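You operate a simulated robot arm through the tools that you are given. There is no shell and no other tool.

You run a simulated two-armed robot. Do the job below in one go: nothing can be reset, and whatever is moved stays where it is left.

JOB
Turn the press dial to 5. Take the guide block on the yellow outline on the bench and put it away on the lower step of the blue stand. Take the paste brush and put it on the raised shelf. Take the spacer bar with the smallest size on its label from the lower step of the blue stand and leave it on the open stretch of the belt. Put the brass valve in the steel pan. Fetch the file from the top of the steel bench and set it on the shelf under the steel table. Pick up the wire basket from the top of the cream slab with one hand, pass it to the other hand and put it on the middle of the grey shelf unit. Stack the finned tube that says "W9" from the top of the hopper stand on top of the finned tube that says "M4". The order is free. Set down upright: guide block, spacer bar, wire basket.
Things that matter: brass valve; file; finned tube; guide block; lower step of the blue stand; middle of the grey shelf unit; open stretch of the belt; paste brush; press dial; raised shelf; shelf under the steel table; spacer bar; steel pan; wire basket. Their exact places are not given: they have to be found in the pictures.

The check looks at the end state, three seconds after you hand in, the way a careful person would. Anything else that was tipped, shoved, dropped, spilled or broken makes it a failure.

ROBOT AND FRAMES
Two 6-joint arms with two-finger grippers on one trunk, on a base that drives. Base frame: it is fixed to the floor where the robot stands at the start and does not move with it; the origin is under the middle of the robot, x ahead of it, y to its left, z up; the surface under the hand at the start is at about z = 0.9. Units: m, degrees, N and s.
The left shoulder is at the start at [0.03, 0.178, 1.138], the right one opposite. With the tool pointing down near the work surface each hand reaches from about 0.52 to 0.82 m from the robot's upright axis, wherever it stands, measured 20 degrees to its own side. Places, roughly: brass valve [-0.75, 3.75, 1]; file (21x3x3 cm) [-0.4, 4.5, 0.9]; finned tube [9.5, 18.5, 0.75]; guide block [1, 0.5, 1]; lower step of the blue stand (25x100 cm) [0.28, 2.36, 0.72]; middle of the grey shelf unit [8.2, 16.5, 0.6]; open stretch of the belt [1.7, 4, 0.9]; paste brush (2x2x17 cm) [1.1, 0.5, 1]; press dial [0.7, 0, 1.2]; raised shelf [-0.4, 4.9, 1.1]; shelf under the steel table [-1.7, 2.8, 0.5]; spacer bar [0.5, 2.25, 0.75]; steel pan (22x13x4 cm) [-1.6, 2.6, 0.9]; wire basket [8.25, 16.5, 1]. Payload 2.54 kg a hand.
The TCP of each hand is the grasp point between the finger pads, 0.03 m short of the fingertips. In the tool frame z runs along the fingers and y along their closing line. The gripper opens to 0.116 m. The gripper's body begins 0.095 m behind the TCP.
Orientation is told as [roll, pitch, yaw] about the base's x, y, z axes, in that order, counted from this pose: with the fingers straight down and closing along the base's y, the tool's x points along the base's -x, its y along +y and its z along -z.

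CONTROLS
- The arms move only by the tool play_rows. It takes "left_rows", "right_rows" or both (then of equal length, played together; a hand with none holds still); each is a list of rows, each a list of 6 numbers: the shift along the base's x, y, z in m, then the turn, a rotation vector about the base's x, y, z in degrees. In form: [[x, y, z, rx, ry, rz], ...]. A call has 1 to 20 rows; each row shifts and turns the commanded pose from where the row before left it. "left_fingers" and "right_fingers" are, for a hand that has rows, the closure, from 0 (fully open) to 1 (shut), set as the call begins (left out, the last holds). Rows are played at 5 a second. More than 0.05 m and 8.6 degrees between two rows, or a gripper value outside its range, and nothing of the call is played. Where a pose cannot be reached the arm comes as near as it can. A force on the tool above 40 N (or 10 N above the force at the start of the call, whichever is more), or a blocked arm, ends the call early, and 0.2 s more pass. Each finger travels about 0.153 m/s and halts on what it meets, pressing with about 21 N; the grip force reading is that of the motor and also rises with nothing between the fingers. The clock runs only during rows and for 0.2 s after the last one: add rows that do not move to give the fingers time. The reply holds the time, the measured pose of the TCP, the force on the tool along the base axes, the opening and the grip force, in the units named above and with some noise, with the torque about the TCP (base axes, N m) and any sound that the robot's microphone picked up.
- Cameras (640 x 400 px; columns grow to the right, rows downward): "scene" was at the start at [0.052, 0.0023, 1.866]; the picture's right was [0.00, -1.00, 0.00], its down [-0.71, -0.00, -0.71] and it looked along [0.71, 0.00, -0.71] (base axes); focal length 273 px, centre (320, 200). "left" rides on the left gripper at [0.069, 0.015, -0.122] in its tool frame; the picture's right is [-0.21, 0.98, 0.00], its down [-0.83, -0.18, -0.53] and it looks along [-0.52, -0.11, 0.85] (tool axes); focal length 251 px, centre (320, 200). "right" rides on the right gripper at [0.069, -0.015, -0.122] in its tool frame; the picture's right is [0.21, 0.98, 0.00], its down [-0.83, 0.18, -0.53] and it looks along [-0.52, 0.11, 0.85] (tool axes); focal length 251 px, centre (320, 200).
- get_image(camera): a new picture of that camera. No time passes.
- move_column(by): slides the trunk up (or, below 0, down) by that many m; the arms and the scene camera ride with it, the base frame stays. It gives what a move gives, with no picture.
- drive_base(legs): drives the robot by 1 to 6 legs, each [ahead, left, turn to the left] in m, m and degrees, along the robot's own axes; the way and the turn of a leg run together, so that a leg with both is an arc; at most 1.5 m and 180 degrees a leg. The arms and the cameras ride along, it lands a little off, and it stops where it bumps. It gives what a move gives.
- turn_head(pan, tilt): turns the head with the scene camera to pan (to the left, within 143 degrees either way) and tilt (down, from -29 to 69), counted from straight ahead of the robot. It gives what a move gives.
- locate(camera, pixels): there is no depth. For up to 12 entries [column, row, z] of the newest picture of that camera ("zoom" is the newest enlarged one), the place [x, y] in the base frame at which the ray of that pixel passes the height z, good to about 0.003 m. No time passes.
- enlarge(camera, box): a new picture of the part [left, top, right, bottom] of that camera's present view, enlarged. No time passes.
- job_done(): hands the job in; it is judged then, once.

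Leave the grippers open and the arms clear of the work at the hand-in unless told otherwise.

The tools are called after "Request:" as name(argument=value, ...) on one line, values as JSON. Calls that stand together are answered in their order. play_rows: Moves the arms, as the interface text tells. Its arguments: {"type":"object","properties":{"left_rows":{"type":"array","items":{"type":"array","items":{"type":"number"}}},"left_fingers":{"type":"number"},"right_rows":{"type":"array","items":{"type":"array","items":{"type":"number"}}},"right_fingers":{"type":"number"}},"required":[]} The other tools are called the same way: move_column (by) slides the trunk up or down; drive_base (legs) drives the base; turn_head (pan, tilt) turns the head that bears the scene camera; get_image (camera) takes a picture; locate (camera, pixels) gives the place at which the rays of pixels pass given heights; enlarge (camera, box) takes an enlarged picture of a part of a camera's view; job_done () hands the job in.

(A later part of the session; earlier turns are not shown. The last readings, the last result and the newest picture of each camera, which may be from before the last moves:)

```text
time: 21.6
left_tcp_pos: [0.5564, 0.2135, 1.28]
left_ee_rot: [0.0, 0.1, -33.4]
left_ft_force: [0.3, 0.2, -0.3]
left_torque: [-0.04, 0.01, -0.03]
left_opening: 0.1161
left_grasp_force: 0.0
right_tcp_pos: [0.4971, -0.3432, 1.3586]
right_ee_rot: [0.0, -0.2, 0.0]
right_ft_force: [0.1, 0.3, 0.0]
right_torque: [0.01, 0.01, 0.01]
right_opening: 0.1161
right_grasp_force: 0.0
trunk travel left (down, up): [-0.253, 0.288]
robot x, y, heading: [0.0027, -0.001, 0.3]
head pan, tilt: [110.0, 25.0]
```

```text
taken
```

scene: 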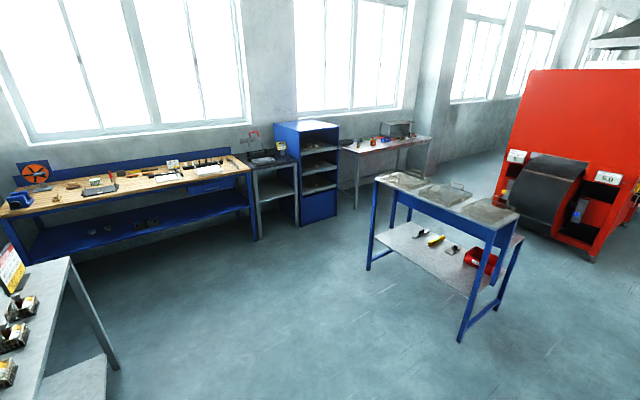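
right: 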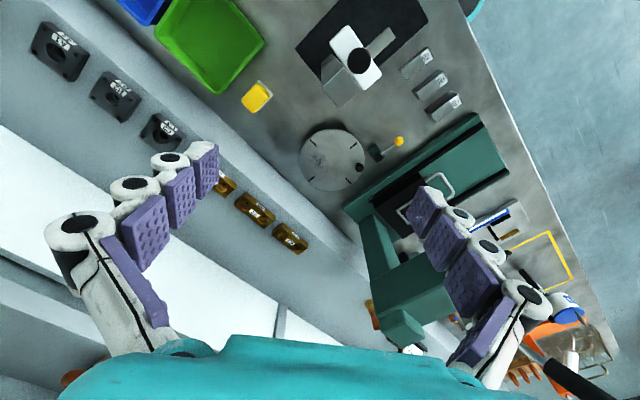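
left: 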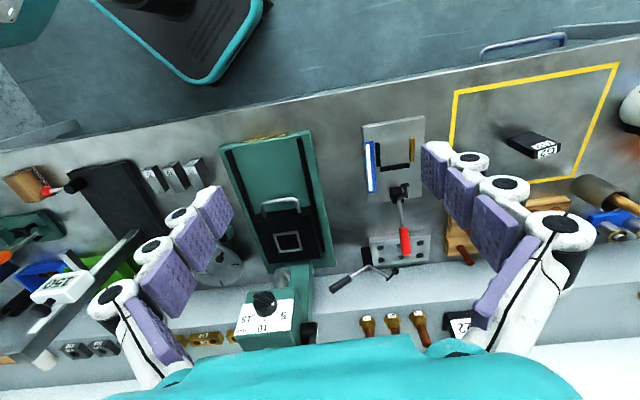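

The blue-framed stand in the middle is at about (0.28,2.36), and the red furnace with the belt is behind it. I zoom on both.

Request:
enlarge(camera="scene", box=[360, 160, 540, 350])

Request:
enlarge(camera="scene", box=[220, 100, 440, 240])

Request:
enlarge(camera="scene", box=[0, 130, 260, 300])

Request:
turn_head(pan=60, tilt=20)

Request:
enlarge(camera="scene", box=[160, 120, 400, 340])

```text
2.11 times, centred on (450, 255) of scene
```

zoom: 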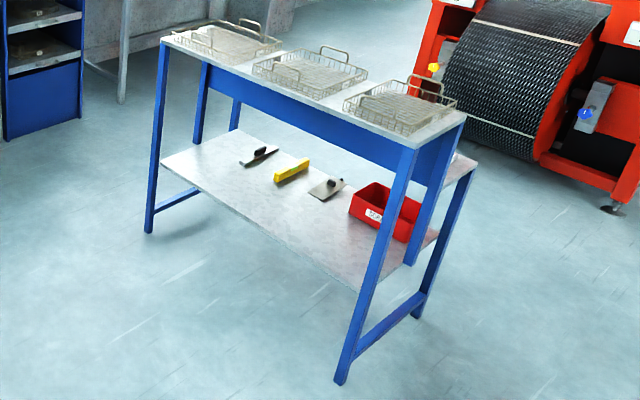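

```text
2.86 times, centred on (330, 170) of scene
```

zoom: 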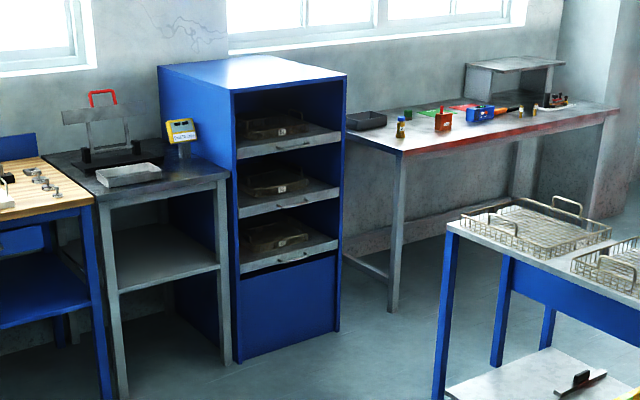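

```text
2.35 times, centred on (130, 215) of scene
```

zoom: 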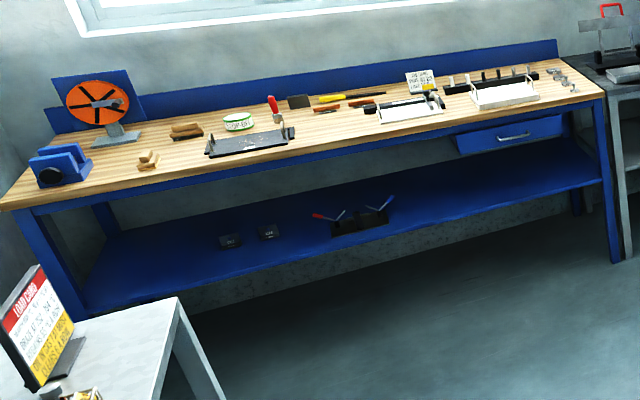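

```text
time: 22.8
left_tcp_pos: [0.5566, 0.2133, 1.2787]
left_ee_rot: [-0.1, 0.2, -33.5]
left_ft_force: [-0.5, -0.2, -0.8]
left_torque: [-0.01, 0.04, -0.01]
left_opening: 0.116
left_grasp_force: 0.0
right_tcp_pos: [0.4974, -0.3438, 1.3575]
right_ee_rot: [0.0, 0.0, 0.0]
right_ft_force: [1.0, 0.1, 0.2]
right_torque: [0.02, 0.04, -0.02]
right_opening: 0.1161
right_grasp_force: 0.0
trunk travel left (down, up): [-0.253, 0.288]
robot x, y, heading: [0.0008, -0.0002, -0.0]
head pan, tilt: [60.0, 20.0]
```

```text
1.82 times, centred on (280, 230) of scene
```

zoom: 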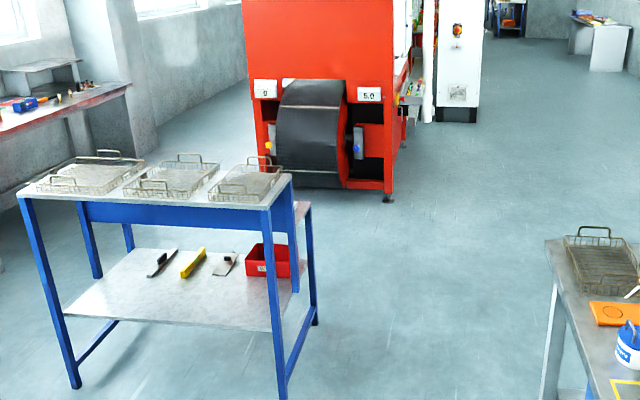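

I'll back off from the bench, turn to face it squarely, and slide left along it to the guide block.

Request:
drive_base(legs=[[-0.15, 0.25, 0], [0, 0, -34], [0, 0.98, 0]])

Request:
turn_head(pan=0, tilt=50)

Request:
get_image(camera="scene")

Request:
get_image(camera="right")

```text
time: 31.1
left_tcp_pos: [0.9681, 0.9655, 1.2794]
left_ee_rot: [0.0, 0.2, -66.0]
left_ft_force: [1.5, 0.8, -0.1]
left_torque: [0.01, 0.0, -0.01]
left_opening: 0.116
left_grasp_force: 0.1
right_tcp_pos: [0.6197, 0.5266, 1.3566]
right_ee_rot: [0.0, 0.0, -32.6]
right_ft_force: [-0.4, 0.3, 0.3]
right_torque: [-0.01, 0.0, -0.02]
right_opening: 0.1158
right_grasp_force: 0.1
trunk travel left (down, up): [-0.253, 0.288]
robot x, y, heading: [0.3849, 1.0799, -32.3]
head pan, tilt: [60.0, 20.0]
```

```text
time: 32.4
left_tcp_pos: [0.9676, 0.9642, 1.2801]
left_ee_rot: [-0.1, 0.3, -66.0]
left_ft_force: [0.0, 0.8, -0.4]
left_torque: [0.0, 0.0, -0.01]
left_opening: 0.116
left_grasp_force: 0.0
right_tcp_pos: [0.6201, 0.5262, 1.3575]
right_ee_rot: [0.1, 0.1, -32.5]
right_ft_force: [-0.1, -0.7, 0.5]
right_torque: [-0.02, 0.0, 0.03]
right_opening: 0.1159
right_grasp_force: 0.0
trunk travel left (down, up): [-0.253, 0.288]
robot x, y, heading: [0.3833, 1.0826, -32.7]
head pan, tilt: [0.0, 50.0]
```

```text
taken
```

scene: 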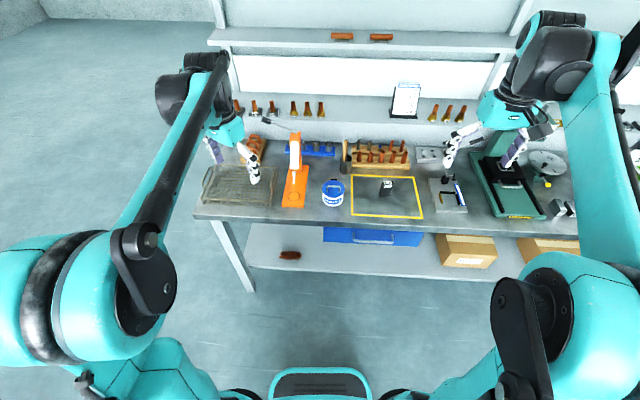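

```text
taken
```

right: 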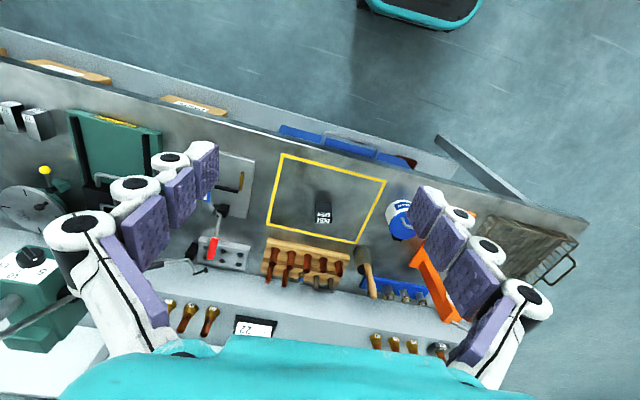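

Good view. The block is at scene (386,186) and right-camera (323,208). I zoom for its size and orientation.

Request:
enlarge(camera="right", box=[260, 140, 420, 310])

Request:
enlarge(camera="scene", box=[320, 130, 440, 230])

```text
2.35 times, centred on (340, 225) of right
```

zoom: 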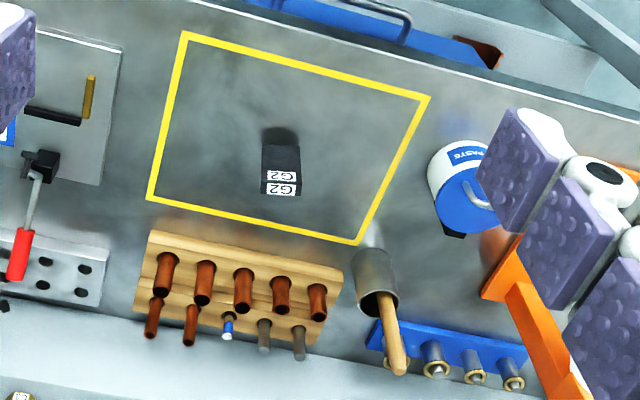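

```text
4.00 times, centred on (380, 180) of scene
```

zoom: 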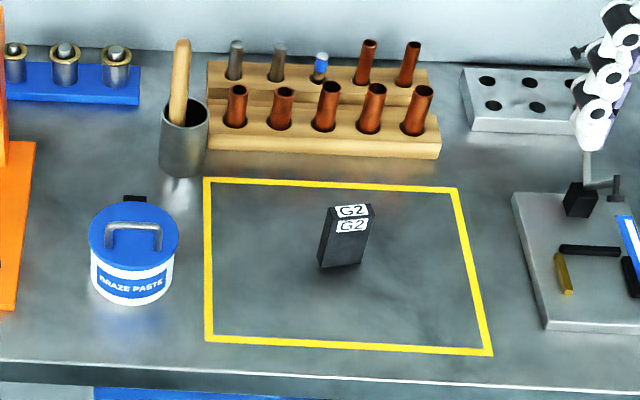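

The block stands upright with G2 on its top and on its front face. I locate its base and top corners.

Request:
locate(camera="zoom", pixels=[[318, 269, 0.9], [362, 265, 0.9], [331, 218, 0.95], [369, 218, 0.95], [331, 218, 0.97], [369, 218, 0.97], [337, 206, 0.96], [373, 204, 0.96], [205, 178, 0.9], [457, 188, 0.9], [492, 355, 0.9], [208, 340, 0.9]])

Request:
locate(camera="right", pixels=[[316, 216, 0.95], [331, 216, 0.95], [316, 216, 0.97], [331, 216, 0.97], [316, 216, 0.96], [331, 216, 0.96], [316, 223, 0.96], [330, 223, 0.96]])

```text
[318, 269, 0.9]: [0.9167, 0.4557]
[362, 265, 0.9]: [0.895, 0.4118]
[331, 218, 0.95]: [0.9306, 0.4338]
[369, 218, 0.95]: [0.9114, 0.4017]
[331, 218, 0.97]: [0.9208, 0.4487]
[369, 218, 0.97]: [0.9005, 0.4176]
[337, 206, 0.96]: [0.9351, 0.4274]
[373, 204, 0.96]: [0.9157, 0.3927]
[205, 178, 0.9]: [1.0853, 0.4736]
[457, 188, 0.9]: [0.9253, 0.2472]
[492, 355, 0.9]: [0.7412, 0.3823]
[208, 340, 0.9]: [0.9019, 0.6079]
```

```text
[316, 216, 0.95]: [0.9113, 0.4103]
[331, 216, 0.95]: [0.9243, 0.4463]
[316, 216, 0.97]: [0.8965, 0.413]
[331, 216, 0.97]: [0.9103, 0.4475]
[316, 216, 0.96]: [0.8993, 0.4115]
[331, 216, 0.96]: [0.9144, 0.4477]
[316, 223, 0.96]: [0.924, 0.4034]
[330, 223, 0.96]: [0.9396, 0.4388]
```

The block is about 38 mm wide (along the bench), 22 mm deep and 65 mm tall, centred near (0.92,0.42). I drive ahead 0.16 m and pull the left hand back and up meanwhile to keep it clear of the shelf.

Request:
play_rows(left_rows=[[-0.03, 0.02, 0.03, 0, 0, 0], [-0.03, 0.02, 0.03, 0, 0, 0], [-0.03, 0.02, 0.03, 0, 0, 0], [0, 0, 0, 0, 0, 0]])

Request:
drive_base(legs=[[0.16, 0, 0]])

Request:
get_image(camera="scene")

```text
time: 33.4
left_tcp_pos: [0.8801, 1.0253, 1.3683]
left_ee_rot: [-0.1, 0.3, -66.0]
left_ft_force: [0.6, -0.2, -0.7]
left_torque: [0.03, 0.04, 0.02]
left_opening: 0.1159
left_grasp_force: 0.0
right_tcp_pos: [0.6216, 0.5247, 1.3579]
right_ee_rot: [0.1, 0.0, -32.4]
right_ft_force: [0.6, 0.1, 0.4]
right_torque: [0.03, 0.05, 0.04]
right_opening: 0.116
right_grasp_force: 0.0
trunk travel left (down, up): [-0.253, 0.288]
robot x, y, heading: [0.3858, 1.0871, -32.4]
head pan, tilt: [0.0, 50.0]
```

```text
time: 34.9
left_tcp_pos: [1.0156, 0.9393, 1.368]
left_ee_rot: [-0.2, 0.3, -65.9]
left_ft_force: [0.0, -0.3, -0.7]
left_torque: [0.01, 0.05, -0.03]
left_opening: 0.1159
left_grasp_force: 0.1
right_tcp_pos: [0.7546, 0.4395, 1.3585]
right_ee_rot: [0.0, 0.0, -32.4]
right_ft_force: [1.0, 0.5, 0.1]
right_torque: [0.01, 0.0, 0.01]
right_opening: 0.116
right_grasp_force: 0.1
trunk travel left (down, up): [-0.253, 0.288]
robot x, y, heading: [0.5178, 0.9963, -32.5]
head pan, tilt: [0.0, 50.0]
```

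```text
taken
```

scene: 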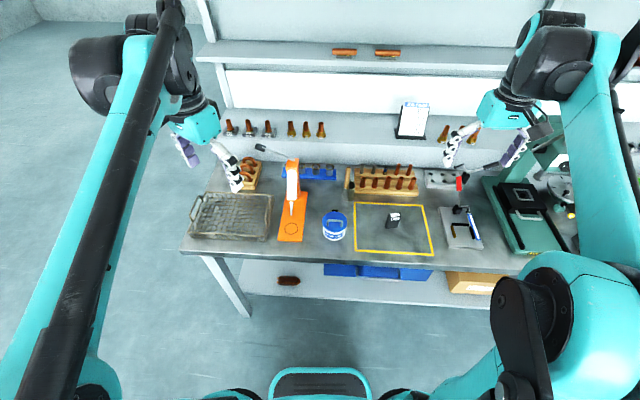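

Request:
enlarge(camera="scene", box=[350, 190, 440, 250])

Request:
get_image(camera="right")

```text
6.67 times, centred on (395, 220) of scene
```

zoom: 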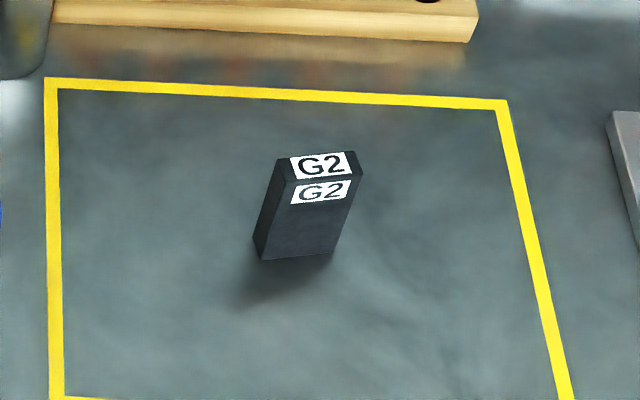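

```text
taken
```

right: 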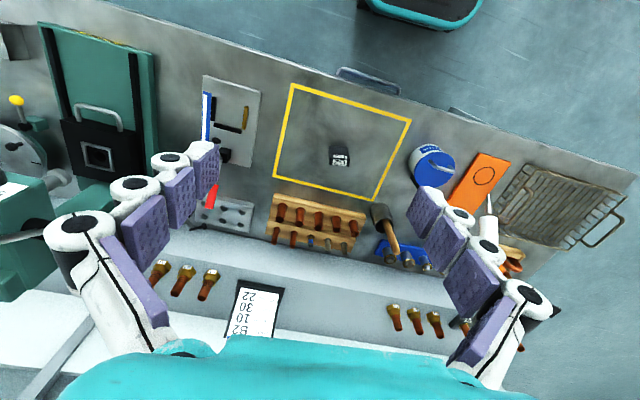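

Request:
locate(camera="zoom", pixels=[[262, 261, 0.9], [333, 252, 0.9], [253, 238, 0.9], [286, 182, 0.96], [362, 173, 0.96], [286, 182, 0.97], [362, 173, 0.97], [286, 182, 0.98], [362, 173, 0.98], [275, 158, 0.97], [355, 152, 0.97], [319, 166, 0.97]])

Request:
enlarge(camera="right", box=[310, 130, 370, 180])

```text
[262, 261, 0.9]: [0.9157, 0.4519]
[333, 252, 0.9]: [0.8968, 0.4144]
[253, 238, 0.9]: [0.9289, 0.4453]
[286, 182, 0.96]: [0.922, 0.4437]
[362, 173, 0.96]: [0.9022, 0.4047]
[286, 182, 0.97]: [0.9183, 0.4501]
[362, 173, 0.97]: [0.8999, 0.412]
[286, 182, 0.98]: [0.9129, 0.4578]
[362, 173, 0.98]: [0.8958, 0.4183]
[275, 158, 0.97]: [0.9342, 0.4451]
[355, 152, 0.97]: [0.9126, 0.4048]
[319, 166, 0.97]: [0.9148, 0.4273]
```

```text
8.00 times, centred on (340, 155) of right
```

zoom: 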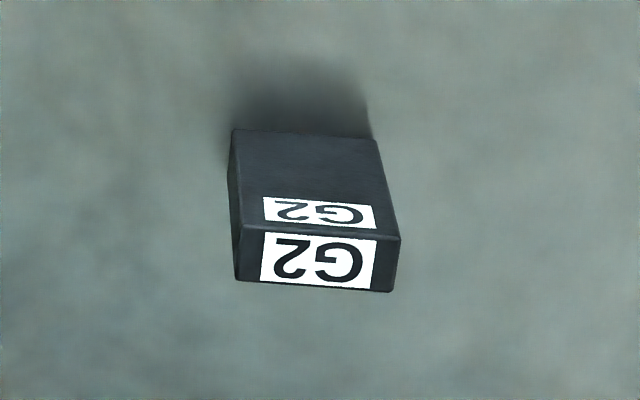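

The block's centre is (0.9155,0.428), its top is at 0.971, and it is yawed about -27°. I move the right hand above it and down to z = 1.05, then check.

Request:
play_rows(right_rows=[[0.04, -0.003, 0, 0, 0, 2.7], [0.04, -0.003, 0, 0, 0, 2.7], [0.04, -0.003, 0, 0, 0, 0], [0.041, -0.0025, 0, 0, 0, 0], [0, 0, -0.045, 0, 0, 0], [0, 0, -0.045, 0, 0, 0], [0, 0, -0.045, 0, 0, 0], [0, 0, -0.045, 0, 0, 0], [0, 0, -0.045, 0, 0, 0], [0, 0, -0.045, 0, 0, 0], [0, 0, -0.038, 0, 0, 0], [0, 0, 0, 0, 0, 0]])

Request:
get_image(camera="right")

Request:
get_image(camera="scene")

```text
time: 37.5
left_tcp_pos: [1.0139, 0.9407, 1.3686]
left_ee_rot: [0.0, 0.3, -66.0]
left_ft_force: [-0.3, -0.2, -0.1]
left_torque: [-0.01, -0.04, 0.02]
left_opening: 0.1162
left_grasp_force: 0.0
right_tcp_pos: [0.916, 0.4318, 1.0496]
right_ee_rot: [0.0, -0.1, -27.1]
right_ft_force: [0.1, 0.1, 0.4]
right_torque: [-0.01, -0.02, -0.03]
right_opening: 0.1162
right_grasp_force: 0.2
trunk travel left (down, up): [-0.253, 0.288]
robot x, y, heading: [0.5197, 0.9972, -32.4]
head pan, tilt: [0.0, 50.0]
```

```text
taken
```

right: 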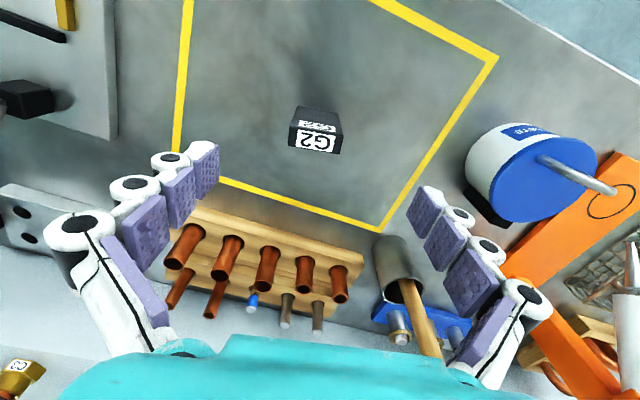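

```text
taken
```

scene: 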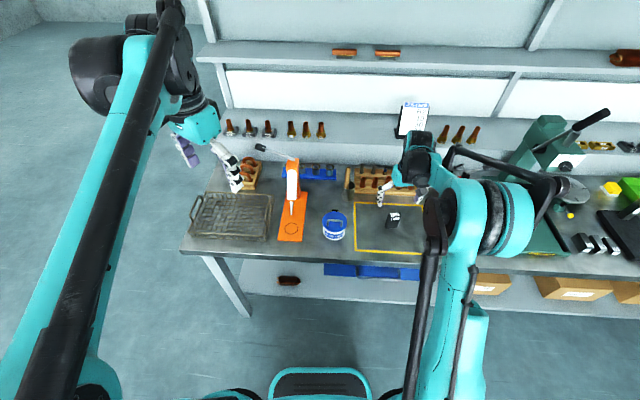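

The block is centred to within 5 mm. I correct, descend to z = 0.942 and close.

Request:
play_rows(right_rows=[[-0.0012, -0.0022, -0.036, 0, 0, 0], [-0.0011, -0.0022, -0.036, 0, 0, 0], [0, 0, -0.036, 0, 0, 0], [0, 0, 0, 0, 0, 0]])

Request:
play_rows(right_rows=[[0, 0, 0, 0, 0, 0], [0, 0, 0, 0, 0, 0], [0, 0, 0, 0, 0, 0], [0, 0, 0, 0, 0, 0]], right_fingers=1)

Request:
get_image(camera="right")

```text
time: 38.5
left_tcp_pos: [1.0146, 0.9406, 1.3679]
left_ee_rot: [0.0, 0.3, -65.9]
left_ft_force: [0.3, 0.6, -0.5]
left_torque: [-0.02, 0.01, 0.01]
left_opening: 0.1159
left_grasp_force: 0.1
right_tcp_pos: [0.9142, 0.4247, 0.9419]
right_ee_rot: [0.1, 0.1, -27.0]
right_ft_force: [0.9, 0.4, 0.9]
right_torque: [-0.02, -0.01, -0.02]
right_opening: 0.1161
right_grasp_force: 0.0
trunk travel left (down, up): [-0.253, 0.288]
robot x, y, heading: [0.5179, 0.999, -32.4]
head pan, tilt: [0.0, 50.0]
```

```text
time: 39.5
left_tcp_pos: [1.0149, 0.9394, 1.3683]
left_ee_rot: [0.1, 0.2, -65.8]
left_ft_force: [-1.2, 0.2, -1.0]
left_torque: [0.0, 0.02, 0.0]
left_opening: 0.1161
left_grasp_force: 0.0
right_tcp_pos: [0.9148, 0.4246, 0.9421]
right_ee_rot: [-0.1, 0.0, -26.9]
right_ft_force: [0.0, 1.1, -0.2]
right_torque: [-0.02, 0.03, -0.05]
right_opening: 0.043
right_grasp_force: 21.1
trunk travel left (down, up): [-0.253, 0.288]
robot x, y, heading: [0.5148, 1.0002, -32.2]
head pan, tilt: [0.0, 50.0]
```

```text
taken
```

right: 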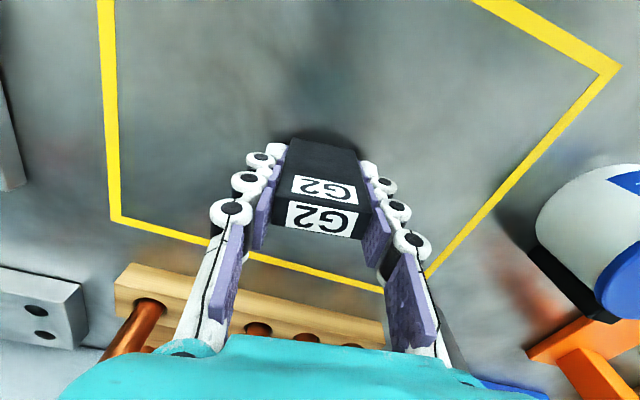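

Gripped (opening 0.043). I lift straight up, then draw it back toward the robot.

Request:
play_rows(right_rows=[[0, 0, 0.03, 0, 0, 0], [0, 0, 0.045, 0, 0, 0], [0, 0, 0.045, 0, 0, 0], [0, 0, 0.045, 0, 0, 0], [0, 0, 0.045, 0, 0, 0], [0, 0, 0.045, 0, 0, 0], [0, 0, 0.045, 0, 0, 0], [0, 0, 0.04, 0, 0, 0], [-0.03, 0.01, 0, 0, 0, 0], [-0.03, 0.01, 0, 0, 0, 0], [-0.03, 0.01, 0, 0, 0, 0], [-0.03, 0.01, 0, 0, 0, 0], [0, 0, 0, 0, 0, 0]])

Request:
get_image(camera="scene")

Request:
enlarge(camera="scene", box=[270, 130, 380, 260])

Request:
get_image(camera="left")

```text
time: 42.2
left_tcp_pos: [1.016, 0.9395, 1.3689]
left_ee_rot: [-0.1, 0.2, -65.8]
left_ft_force: [0.8, -0.2, -0.2]
left_torque: [0.03, 0.04, 0.03]
left_opening: 0.1157
left_grasp_force: 0.0
right_tcp_pos: [0.7927, 0.4629, 1.2815]
right_ee_rot: [-0.1, 0.0, -27.1]
right_ft_force: [0.2, -1.5, -1.0]
right_torque: [0.06, 0.02, 0.0]
right_opening: 0.0431
right_grasp_force: 21.6
trunk travel left (down, up): [-0.253, 0.288]
robot x, y, heading: [0.518, 0.9955, -32.4]
head pan, tilt: [0.0, 50.0]
```

```text
taken
```

scene: 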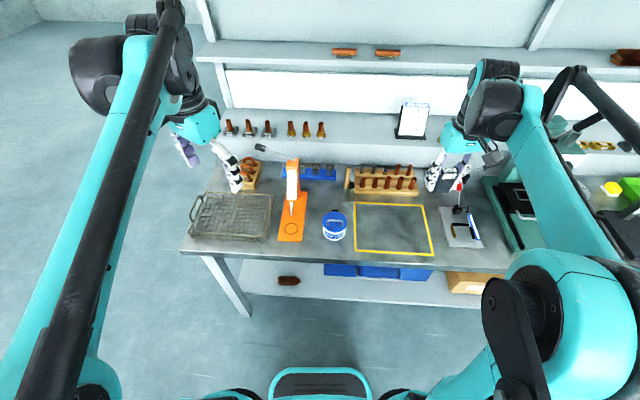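

```text
3.08 times, centred on (325, 195) of scene
```

zoom: 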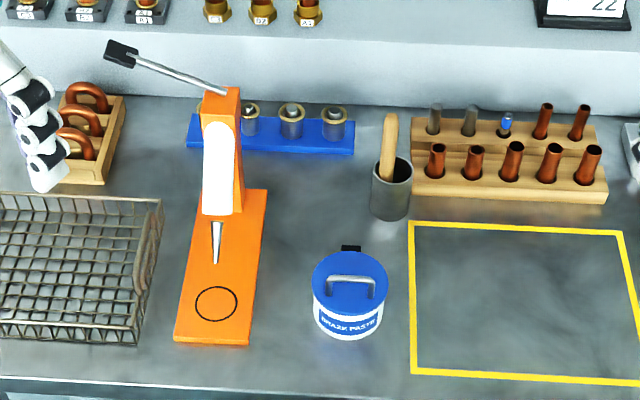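

```text
taken
```

left: 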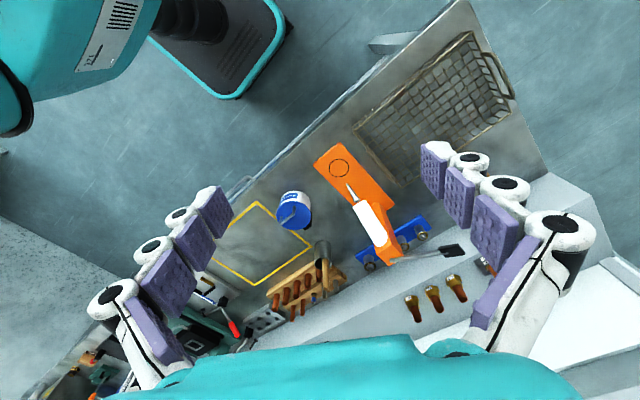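

The block is held up. Now the brush: its wooden handle stands in the pot at zoom (390,150). I locate the pot's base and rim and the handle top.

Request:
locate(camera="scene", pixels=[[347.7, 202, 0.9], [348, 183.8, 0.97], [348, 183.8, 0.98], [342.3, 184.3, 0.98], [354.9, 184.3, 0.98], [348, 180.8, 0.98], [348, 189.5, 0.98], [347.7, 168, 1.05], [347.7, 168, 1.08], [347.7, 168, 1.1], [347.5, 182, 0.98]])

Request:
locate(camera="left", pixels=[[323, 242, 0.98], [329, 290, 1.05], [329, 290, 1.08], [329, 290, 1.1]])

Request:
enlarge(camera="left", box=[250, 180, 430, 310])

```text
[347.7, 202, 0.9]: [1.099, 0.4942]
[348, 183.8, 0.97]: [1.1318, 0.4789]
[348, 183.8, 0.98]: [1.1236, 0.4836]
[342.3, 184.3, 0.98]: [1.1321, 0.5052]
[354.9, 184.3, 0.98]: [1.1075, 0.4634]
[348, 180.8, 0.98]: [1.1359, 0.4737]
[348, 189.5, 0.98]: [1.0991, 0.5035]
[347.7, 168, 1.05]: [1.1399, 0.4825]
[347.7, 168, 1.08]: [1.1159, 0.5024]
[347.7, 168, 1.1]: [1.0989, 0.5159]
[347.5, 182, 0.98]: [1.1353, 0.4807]
```

```text
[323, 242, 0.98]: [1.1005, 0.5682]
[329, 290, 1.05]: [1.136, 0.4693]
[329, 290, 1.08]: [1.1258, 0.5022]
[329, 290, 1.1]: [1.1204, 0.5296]
```

```text
3.08 times, centred on (340, 245) of left
```

zoom: 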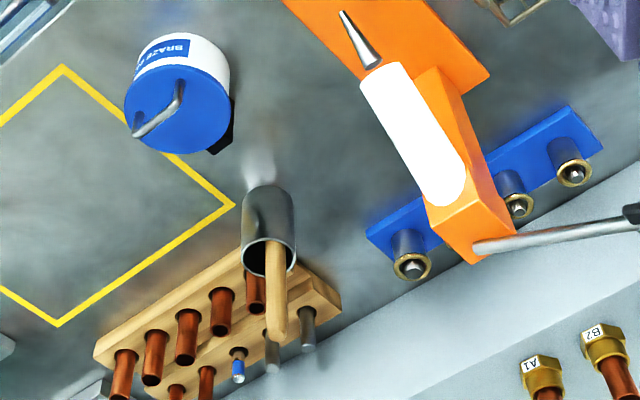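

Handle top is at about (1.13,0.489,1.065) and the handle is nearly vertical. I'll take it with the left hand, fingers horizontal, so it can be laid flat later. First I tuck the right hand inward, then slide the base right 0.27 m.

Request:
play_rows(right_rows=[[0.0, 0.03, 0.01, 0, 0, 0], [0.0, 0.03, 0.01, 0, 0, 0], [0.0, 0.03, 0.01, 0, 0, 0], [0.0, 0.027, 0.01, 0, 0, 0], [0, 0, 0, 0, 0, 0]])

Request:
drive_base(legs=[[0, -0.27, 0]])

Request:
get_image(camera="scene")

Request:
enlarge(camera="scene", box=[230, 130, 330, 230])

```text
time: 43.5
left_tcp_pos: [1.0158, 0.9392, 1.3676]
left_ee_rot: [0.0, 0.4, -65.9]
left_ft_force: [0.8, -1.1, 0.2]
left_torque: [0.05, 0.01, 0.02]
left_opening: 0.1157
left_grasp_force: 0.1
right_tcp_pos: [0.794, 0.5789, 1.3214]
right_ee_rot: [0.0, 0.0, -27.2]
right_ft_force: [0.0, 0.0, -1.2]
right_torque: [0.03, 0.04, -0.01]
right_opening: 0.043
right_grasp_force: 20.8
trunk travel left (down, up): [-0.253, 0.288]
robot x, y, heading: [0.5196, 0.9965, -32.4]
head pan, tilt: [0.0, 50.0]
```

```text
time: 45.4
left_tcp_pos: [0.8705, 0.7129, 1.3676]
left_ee_rot: [0.0, 0.3, -65.6]
left_ft_force: [0.0, -1.3, -0.2]
left_torque: [0.02, -0.01, -0.01]
left_opening: 0.116
left_grasp_force: 0.1
right_tcp_pos: [0.6518, 0.3524, 1.3224]
right_ee_rot: [0.0, -0.1, -26.7]
right_ft_force: [0.1, -0.2, -0.9]
right_torque: [0.02, -0.04, 0.0]
right_opening: 0.0431
right_grasp_force: 21.2
trunk travel left (down, up): [-0.253, 0.288]
robot x, y, heading: [0.3756, 0.7696, -31.9]
head pan, tilt: [0.0, 50.0]
```

```text
taken
```

scene: 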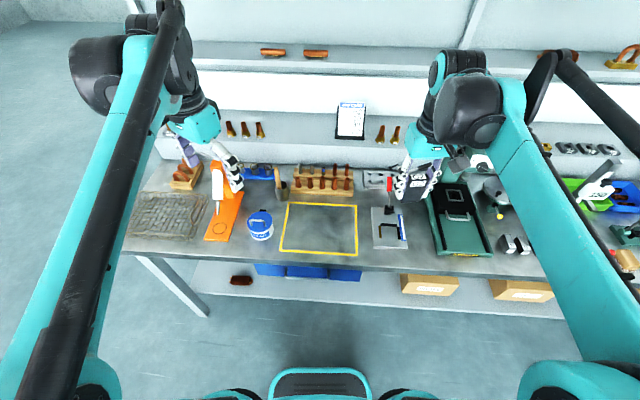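

```text
4.00 times, centred on (280, 180) of scene
```

zoom: 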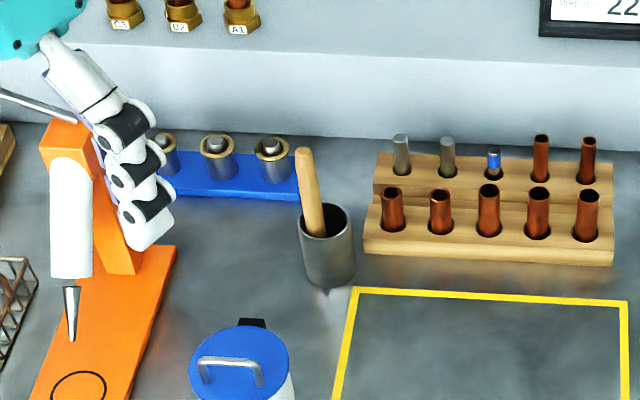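

I locate the handle, the paste pail and the orange stand to choose a clear approach path.

Request:
locate(camera="zoom", pixels=[[303, 152, 1.06], [303, 152, 1.07], [316, 233, 0.98], [328, 285, 0.9], [240, 345, 0.98], [240, 345, 1.0], [190, 355, 0.98], [290, 345, 0.98], [240, 372, 0.98]])

Request:
get_image(camera="left")

Request:
enlarge(camera="scene", box=[200, 160, 320, 260])

```text
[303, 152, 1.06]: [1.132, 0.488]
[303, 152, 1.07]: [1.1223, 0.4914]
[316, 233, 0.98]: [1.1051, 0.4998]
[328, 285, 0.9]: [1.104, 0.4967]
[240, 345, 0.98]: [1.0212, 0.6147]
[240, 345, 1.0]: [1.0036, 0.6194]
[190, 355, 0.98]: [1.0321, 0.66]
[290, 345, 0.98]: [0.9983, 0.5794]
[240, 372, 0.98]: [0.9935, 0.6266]
```

```text
taken
```

left: 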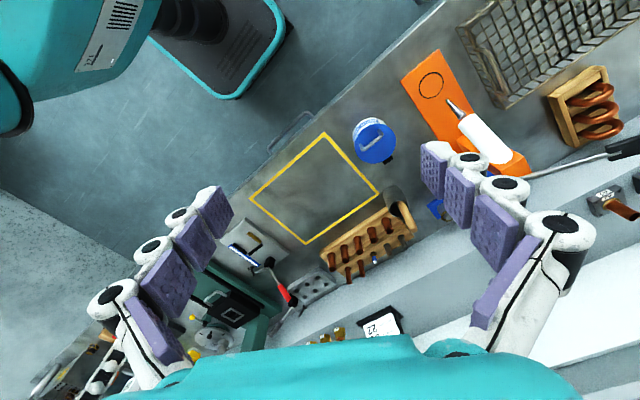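

```text
4.00 times, centred on (260, 210) of scene
```

zoom: 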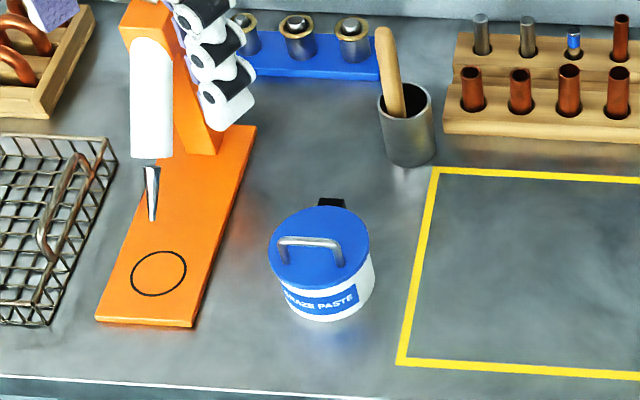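

The handle leans about 15° away from me, and the paste pail is in front-left of the pot. I'll approach along +x (from the front-right) over the empty outline, with the fingers 15° below horizontal and half open. First I yaw and pitch the hand at height.

Request:
play_rows(left_rows=[[0.01, -0.026, -0.005, 0, 0, 7.6], [0.01, -0.026, -0.005, 0, 0, 7.6], [0.01, -0.026, -0.005, 0, 0, 7.6], [0.01, -0.026, -0.005, 0, 0, 7.6], [0.01, -0.026, -0.005, 0, 0, 7.6], [0.01, -0.026, -0.005, 0, 0, 7.6], [0.01, -0.026, -0.005, 0, 0, 7.6], [0.01, -0.026, -0.005, 0, 0, 7.6], [0, 0, 0, -0.73, -8.3, 0], [0, 0, 0, -0.73, -8.3, 0], [0, 0, 0, -0.73, -8.3, 0], [0, 0, 0, -0.73, -8.3, 0], [0, 0, 0, -0.73, -8.3, 0], [0, 0, 0, -0.73, -8.3, 0], [0, 0, 0, -0.73, -8.3, 0], [0, 0, 0, -0.73, -8.3, 0], [0, 0, 0, -0.73, -8.3, 0], [0, 0, 0, 0, 0, 0]], left_fingers=0.45)

Request:
get_image(camera="scene")

Request:
get_image(camera="left")

```text
time: 49.2
left_tcp_pos: [0.9497, 0.5061, 1.329]
left_ee_rot: [-0.9, -75.0, -4.2]
left_ft_force: [0.4, 0.2, -0.3]
left_torque: [0.03, 0.0, -0.01]
left_opening: 0.0638
left_grasp_force: 0.1
right_tcp_pos: [0.6519, 0.3522, 1.3218]
right_ee_rot: [0.0, 0.0, -26.6]
right_ft_force: [-0.1, -1.6, -1.2]
right_torque: [0.0, -0.06, 0.01]
right_opening: 0.0429
right_grasp_force: 21.0
trunk travel left (down, up): [-0.253, 0.288]
robot x, y, heading: [0.3743, 0.7686, -32.2]
head pan, tilt: [0.0, 50.0]
```

```text
taken
```

scene: 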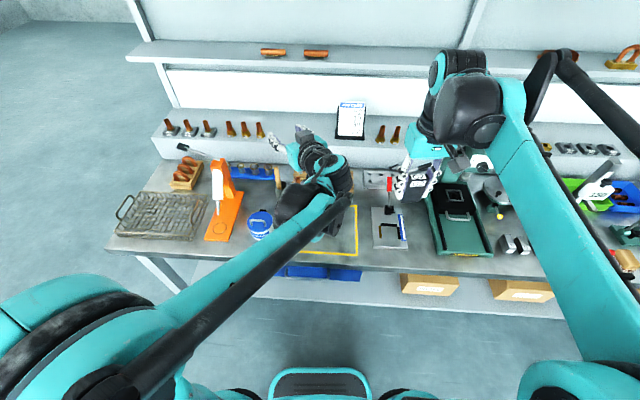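

```text
taken
```

left: 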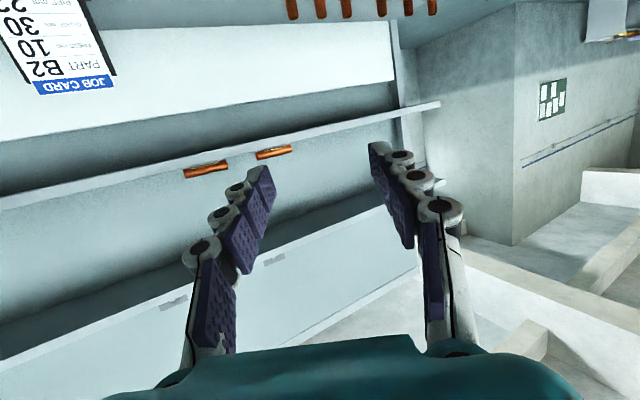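

I lower the hand toward z = 1.10 over the empty outline, then look again.

Request:
play_rows(left_rows=[[0.005, 0, -0.038, 0, 0, 0], [0.005, 0, -0.038, 0, 0, 0], [0.005, 0, -0.038, 0, 0, 0], [0.005, 0, -0.038, 0, 0, 0], [0.005, 0, -0.038, 0, 0, 0], [0.005, 0, -0.038, 0, 0, 0], [0, 0, 0, 0, 0, 0]])

Request:
get_image(camera="left")

Request:
enlarge(camera="scene", box=[200, 130, 380, 270])

```text
time: 50.8
left_tcp_pos: [0.9794, 0.504, 1.1]
left_ee_rot: [-0.8, -74.7, -4.2]
left_ft_force: [-0.2, -0.4, 0.3]
left_torque: [0.02, 0.03, -0.03]
left_opening: 0.0636
left_grasp_force: 0.1
right_tcp_pos: [0.6508, 0.3526, 1.3216]
right_ee_rot: [0.0, -0.1, -26.7]
right_ft_force: [0.1, 0.8, -0.6]
right_torque: [-0.06, -0.03, -0.01]
right_opening: 0.0431
right_grasp_force: 21.2
trunk travel left (down, up): [-0.253, 0.288]
robot x, y, heading: [0.3712, 0.7722, -32.2]
head pan, tilt: [0.0, 50.0]
```

```text
taken
```

left: 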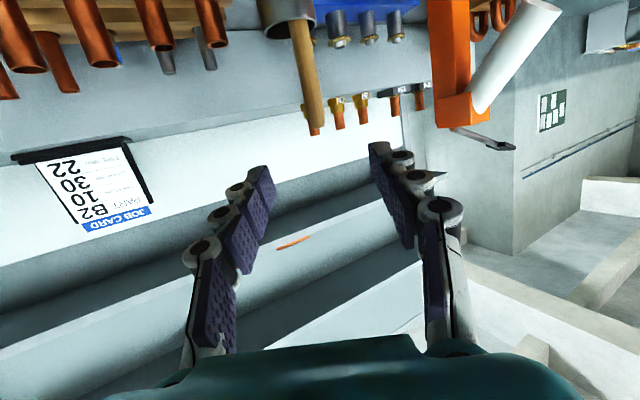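

```text
2.86 times, centred on (290, 200) of scene
```

zoom: 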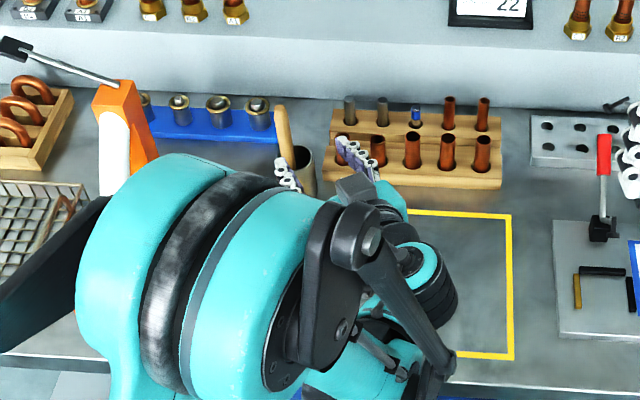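

The hand camera sees the handle from (295,35) to its tip at (312,125), about 6 mm to the right of the finger axis. I lower 34 mm, shift 5 mm, advance 6 cm and re-check.

Request:
play_rows(left_rows=[[0, -0.005, -0.017, 0, 0, 0], [0, 0, -0.017, 0, 0, 0], [0.028, -0.0025, -0.0075, 0, 0, 0], [0.028, -0.0025, -0.0075, 0, 0, 0], [0, 0, 0, 0, 0, 0]])

Request:
get_image(camera="left")

Request:
enlarge(camera="scene", box=[240, 140, 340, 220])

```text
time: 52.0
left_tcp_pos: [1.0354, 0.4948, 1.0518]
left_ee_rot: [-0.8, -74.9, -4.2]
left_ft_force: [-0.2, -0.4, 0.2]
left_torque: [0.02, 0.03, 0.0]
left_opening: 0.0638
left_grasp_force: 0.1
right_tcp_pos: [0.6508, 0.3511, 1.3219]
right_ee_rot: [0.0, 0.1, -26.7]
right_ft_force: [0.5, 0.3, -1.9]
right_torque: [0.04, -0.02, -0.02]
right_opening: 0.043
right_grasp_force: 20.7
trunk travel left (down, up): [-0.253, 0.288]
robot x, y, heading: [0.372, 0.7679, -32.0]
head pan, tilt: [0.0, 50.0]
```

```text
taken
```

left: 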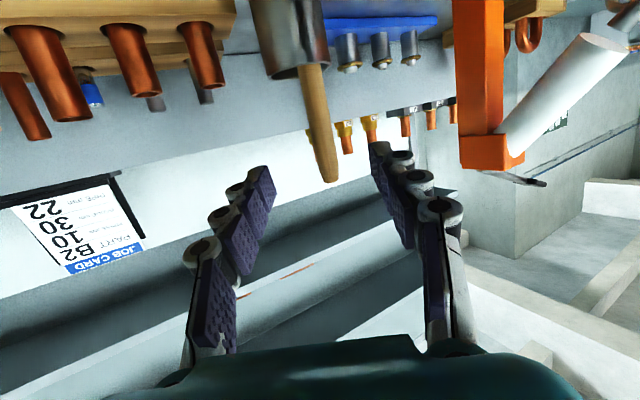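

```text
5.00 times, centred on (290, 180) of scene
```

zoom: 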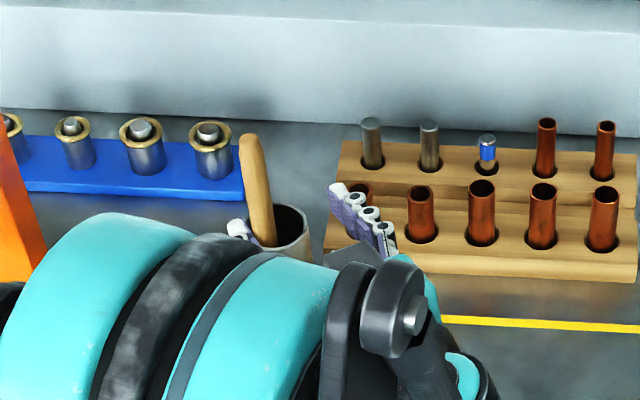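

The handle is centred between the fingers (col 320 at row 141). I advance the final 8.3 cm and close.

Request:
play_rows(left_rows=[[0.0267, -0.0023, -0.0072, 0, 0, 0], [0.0267, -0.0023, -0.0072, 0, 0, 0], [0.0267, -0.0023, -0.0072, 0, 0, 0], [0, 0, 0, 0, 0, 0]])

Request:
get_image(camera="left")

```text
time: 53.0
left_tcp_pos: [1.1151, 0.4863, 1.0305]
left_ee_rot: [-0.8, -74.8, -4.3]
left_ft_force: [0.0, 0.0, -1.2]
left_torque: [-0.01, 0.01, 0.03]
left_opening: 0.0637
left_grasp_force: 0.0
right_tcp_pos: [0.6491, 0.3522, 1.3215]
right_ee_rot: [0.0, 0.0, -26.8]
right_ft_force: [0.4, 0.0, -1.3]
right_torque: [0.02, -0.01, 0.03]
right_opening: 0.0431
right_grasp_force: 20.9
trunk travel left (down, up): [-0.253, 0.288]
robot x, y, heading: [0.3746, 0.7674, -32.2]
head pan, tilt: [0.0, 50.0]
```

```text
taken
```

left: 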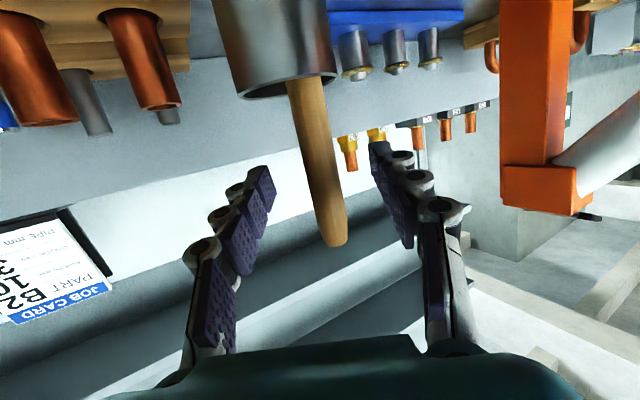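

The handle lies between the pads. Closing.

Request:
play_rows(left_rows=[[0, 0, 0, 0, 0, 0], [0, 0, 0, 0, 0, 0], [0, 0, 0, 0, 0, 0]], left_fingers=1)

Request:
get_image(camera="left")

```text
time: 53.8
left_tcp_pos: [1.1149, 0.4875, 1.03]
left_ee_rot: [-0.8, -74.7, -4.3]
left_ft_force: [1.1, -0.3, -0.4]
left_torque: [0.01, 0.01, -0.02]
left_opening: 0.0165
left_grasp_force: 20.3
right_tcp_pos: [0.6514, 0.3516, 1.3227]
right_ee_rot: [0.0, -0.1, -26.6]
right_ft_force: [-0.3, 0.2, -0.8]
right_torque: [0.01, 0.0, -0.01]
right_opening: 0.0429
right_grasp_force: 21.0
trunk travel left (down, up): [-0.253, 0.288]
robot x, y, heading: [0.3745, 0.769, -32.2]
head pan, tilt: [0.0, 50.0]
```

```text
taken
```

left: 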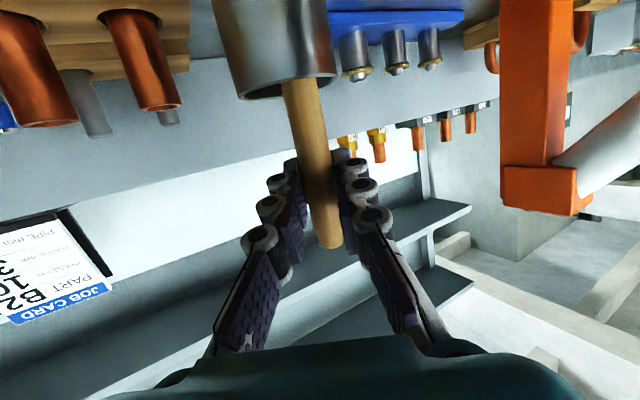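

Gripped (16.5 mm). I lift straight up out of the pot in small steps.

Request:
play_rows(left_rows=[[0, 0, 0.015, 0, 0, 0], [0, 0, 0.02, 0, 0, 0], [0, 0, 0.025, 0, 0, 0], [0, 0, 0.025, 0, 0, 0], [0, 0, 0.03, 0, 0, 0], [0, 0, 0.03, 0, 0, 0], [0, 0, 0.03, 0, 0, 0], [0, 0, 0.03, 0, 0, 0], [0, 0, 0, 0, 0, 0]])

Request:
get_image(camera="scene")

Request:
get_image(camera="left")

```text
time: 55.8
left_tcp_pos: [1.1168, 0.4879, 1.2359]
left_ee_rot: [-0.7, -74.8, -4.3]
left_ft_force: [1.4, -0.4, -0.3]
left_torque: [-0.02, 0.01, -0.01]
left_opening: 0.0167
left_grasp_force: 21.2
right_tcp_pos: [0.652, 0.3518, 1.3225]
right_ee_rot: [0.0, -0.1, -26.7]
right_ft_force: [0.1, 0.2, -1.1]
right_torque: [0.01, 0.02, 0.01]
right_opening: 0.0434
right_grasp_force: 20.9
trunk travel left (down, up): [-0.253, 0.288]
robot x, y, heading: [0.3752, 0.7669, -32.1]
head pan, tilt: [0.0, 50.0]
```

```text
taken
```

scene: 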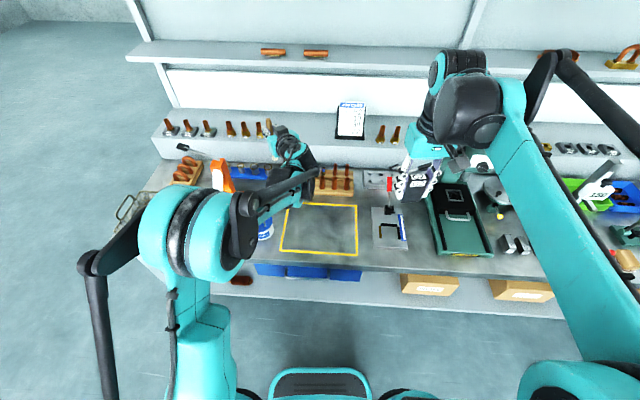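

```text
taken
```

left: 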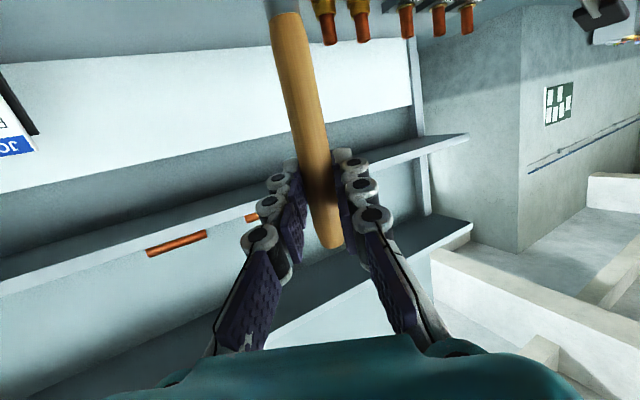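

The brush is out. I raise it a bit more and back the base off the bench, then look at the blue stand.

Request:
play_rows(left_rows=[[-0.02, 0.01, 0.03, 0, 0, 0], [-0.02, 0.01, 0.03, 0, 0, 0], [0, 0, 0, 0, 0, 0]])

Request:
drive_base(legs=[[-0.45, 0, 0]])

Request:
turn_head(pan=100, tilt=30)

Request:
get_image(camera="scene")

```text
time: 56.6
left_tcp_pos: [1.0757, 0.508, 1.2952]
left_ee_rot: [-0.6, -74.7, -4.3]
left_ft_force: [0.5, 0.6, -0.7]
left_torque: [-0.02, 0.01, 0.02]
left_opening: 0.0164
left_grasp_force: 21.1
right_tcp_pos: [0.6526, 0.3536, 1.3222]
right_ee_rot: [0.0, 0.0, -26.7]
right_ft_force: [0.6, -0.2, -1.1]
right_torque: [0.0, -0.01, -0.01]
right_opening: 0.0432
right_grasp_force: 20.7
trunk travel left (down, up): [-0.253, 0.288]
robot x, y, heading: [0.3722, 0.7669, -31.9]
head pan, tilt: [0.0, 50.0]
```

```text
time: 59.3
left_tcp_pos: [0.6919, 0.7483, 1.295]
left_ee_rot: [-0.8, -74.7, -4.3]
left_ft_force: [-0.5, 0.1, 0.2]
left_torque: [0.01, 0.01, -0.01]
left_opening: 0.0169
left_grasp_force: 20.5
right_tcp_pos: [0.2672, 0.5923, 1.3217]
right_ee_rot: [0.0, 0.1, -26.8]
right_ft_force: [-0.2, -0.8, -1.0]
right_torque: [-0.01, -0.03, 0.0]
right_opening: 0.0431
right_grasp_force: 21.3
trunk travel left (down, up): [-0.253, 0.288]
robot x, y, heading: [-0.0076, 1.0082, -31.9]
head pan, tilt: [0.0, 50.0]
```

```text
time: 61.1
left_tcp_pos: [0.693, 0.7471, 1.2952]
left_ee_rot: [-0.9, -74.7, -4.4]
left_ft_force: [0.1, -1.0, -1.1]
left_torque: [0.05, 0.01, 0.0]
left_opening: 0.0168
left_grasp_force: 21.0
right_tcp_pos: [0.2678, 0.5928, 1.3222]
right_ee_rot: [0.0, 0.0, -26.8]
right_ft_force: [0.3, 0.4, -0.5]
right_torque: [-0.01, 0.02, 0.02]
right_opening: 0.0434
right_grasp_force: 21.0
trunk travel left (down, up): [-0.253, 0.288]
robot x, y, heading: [-0.0111, 1.0095, -32.0]
head pan, tilt: [100.0, 30.0]
```

```text
taken
```

scene: 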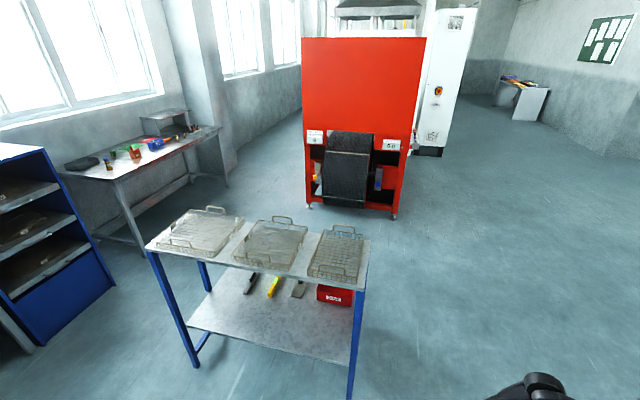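

I measure the stand's top corners for several heights, since the stand is said to be 100 cm long.

Request:
locate(camera="scene", pixels=[[147, 246, 0.9], [362, 291, 0.9], [147, 246, 1.0], [362, 291, 1.0], [370, 240, 1.0], [190, 210, 1.0], [197, 367, 0.0], [350, 400, 0.0], [350, 363, 0.4], [185, 328, 0.4], [394, 217, 0.0], [305, 205, 0.0]])

Request:
enlarge(camera="scene", box=[280, 120, 440, 230])

```text
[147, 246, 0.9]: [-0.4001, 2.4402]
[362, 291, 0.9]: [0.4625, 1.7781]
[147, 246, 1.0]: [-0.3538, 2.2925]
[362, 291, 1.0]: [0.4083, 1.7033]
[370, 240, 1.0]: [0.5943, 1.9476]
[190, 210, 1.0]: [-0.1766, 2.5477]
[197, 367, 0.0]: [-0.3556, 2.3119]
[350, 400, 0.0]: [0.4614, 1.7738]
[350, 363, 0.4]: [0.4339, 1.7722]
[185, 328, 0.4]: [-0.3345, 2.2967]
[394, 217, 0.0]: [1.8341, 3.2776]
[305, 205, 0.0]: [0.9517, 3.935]
```

```text
3.64 times, centred on (360, 175) of scene
```

zoom: 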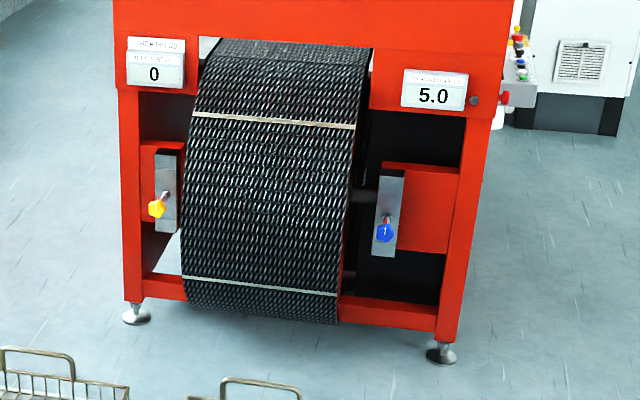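

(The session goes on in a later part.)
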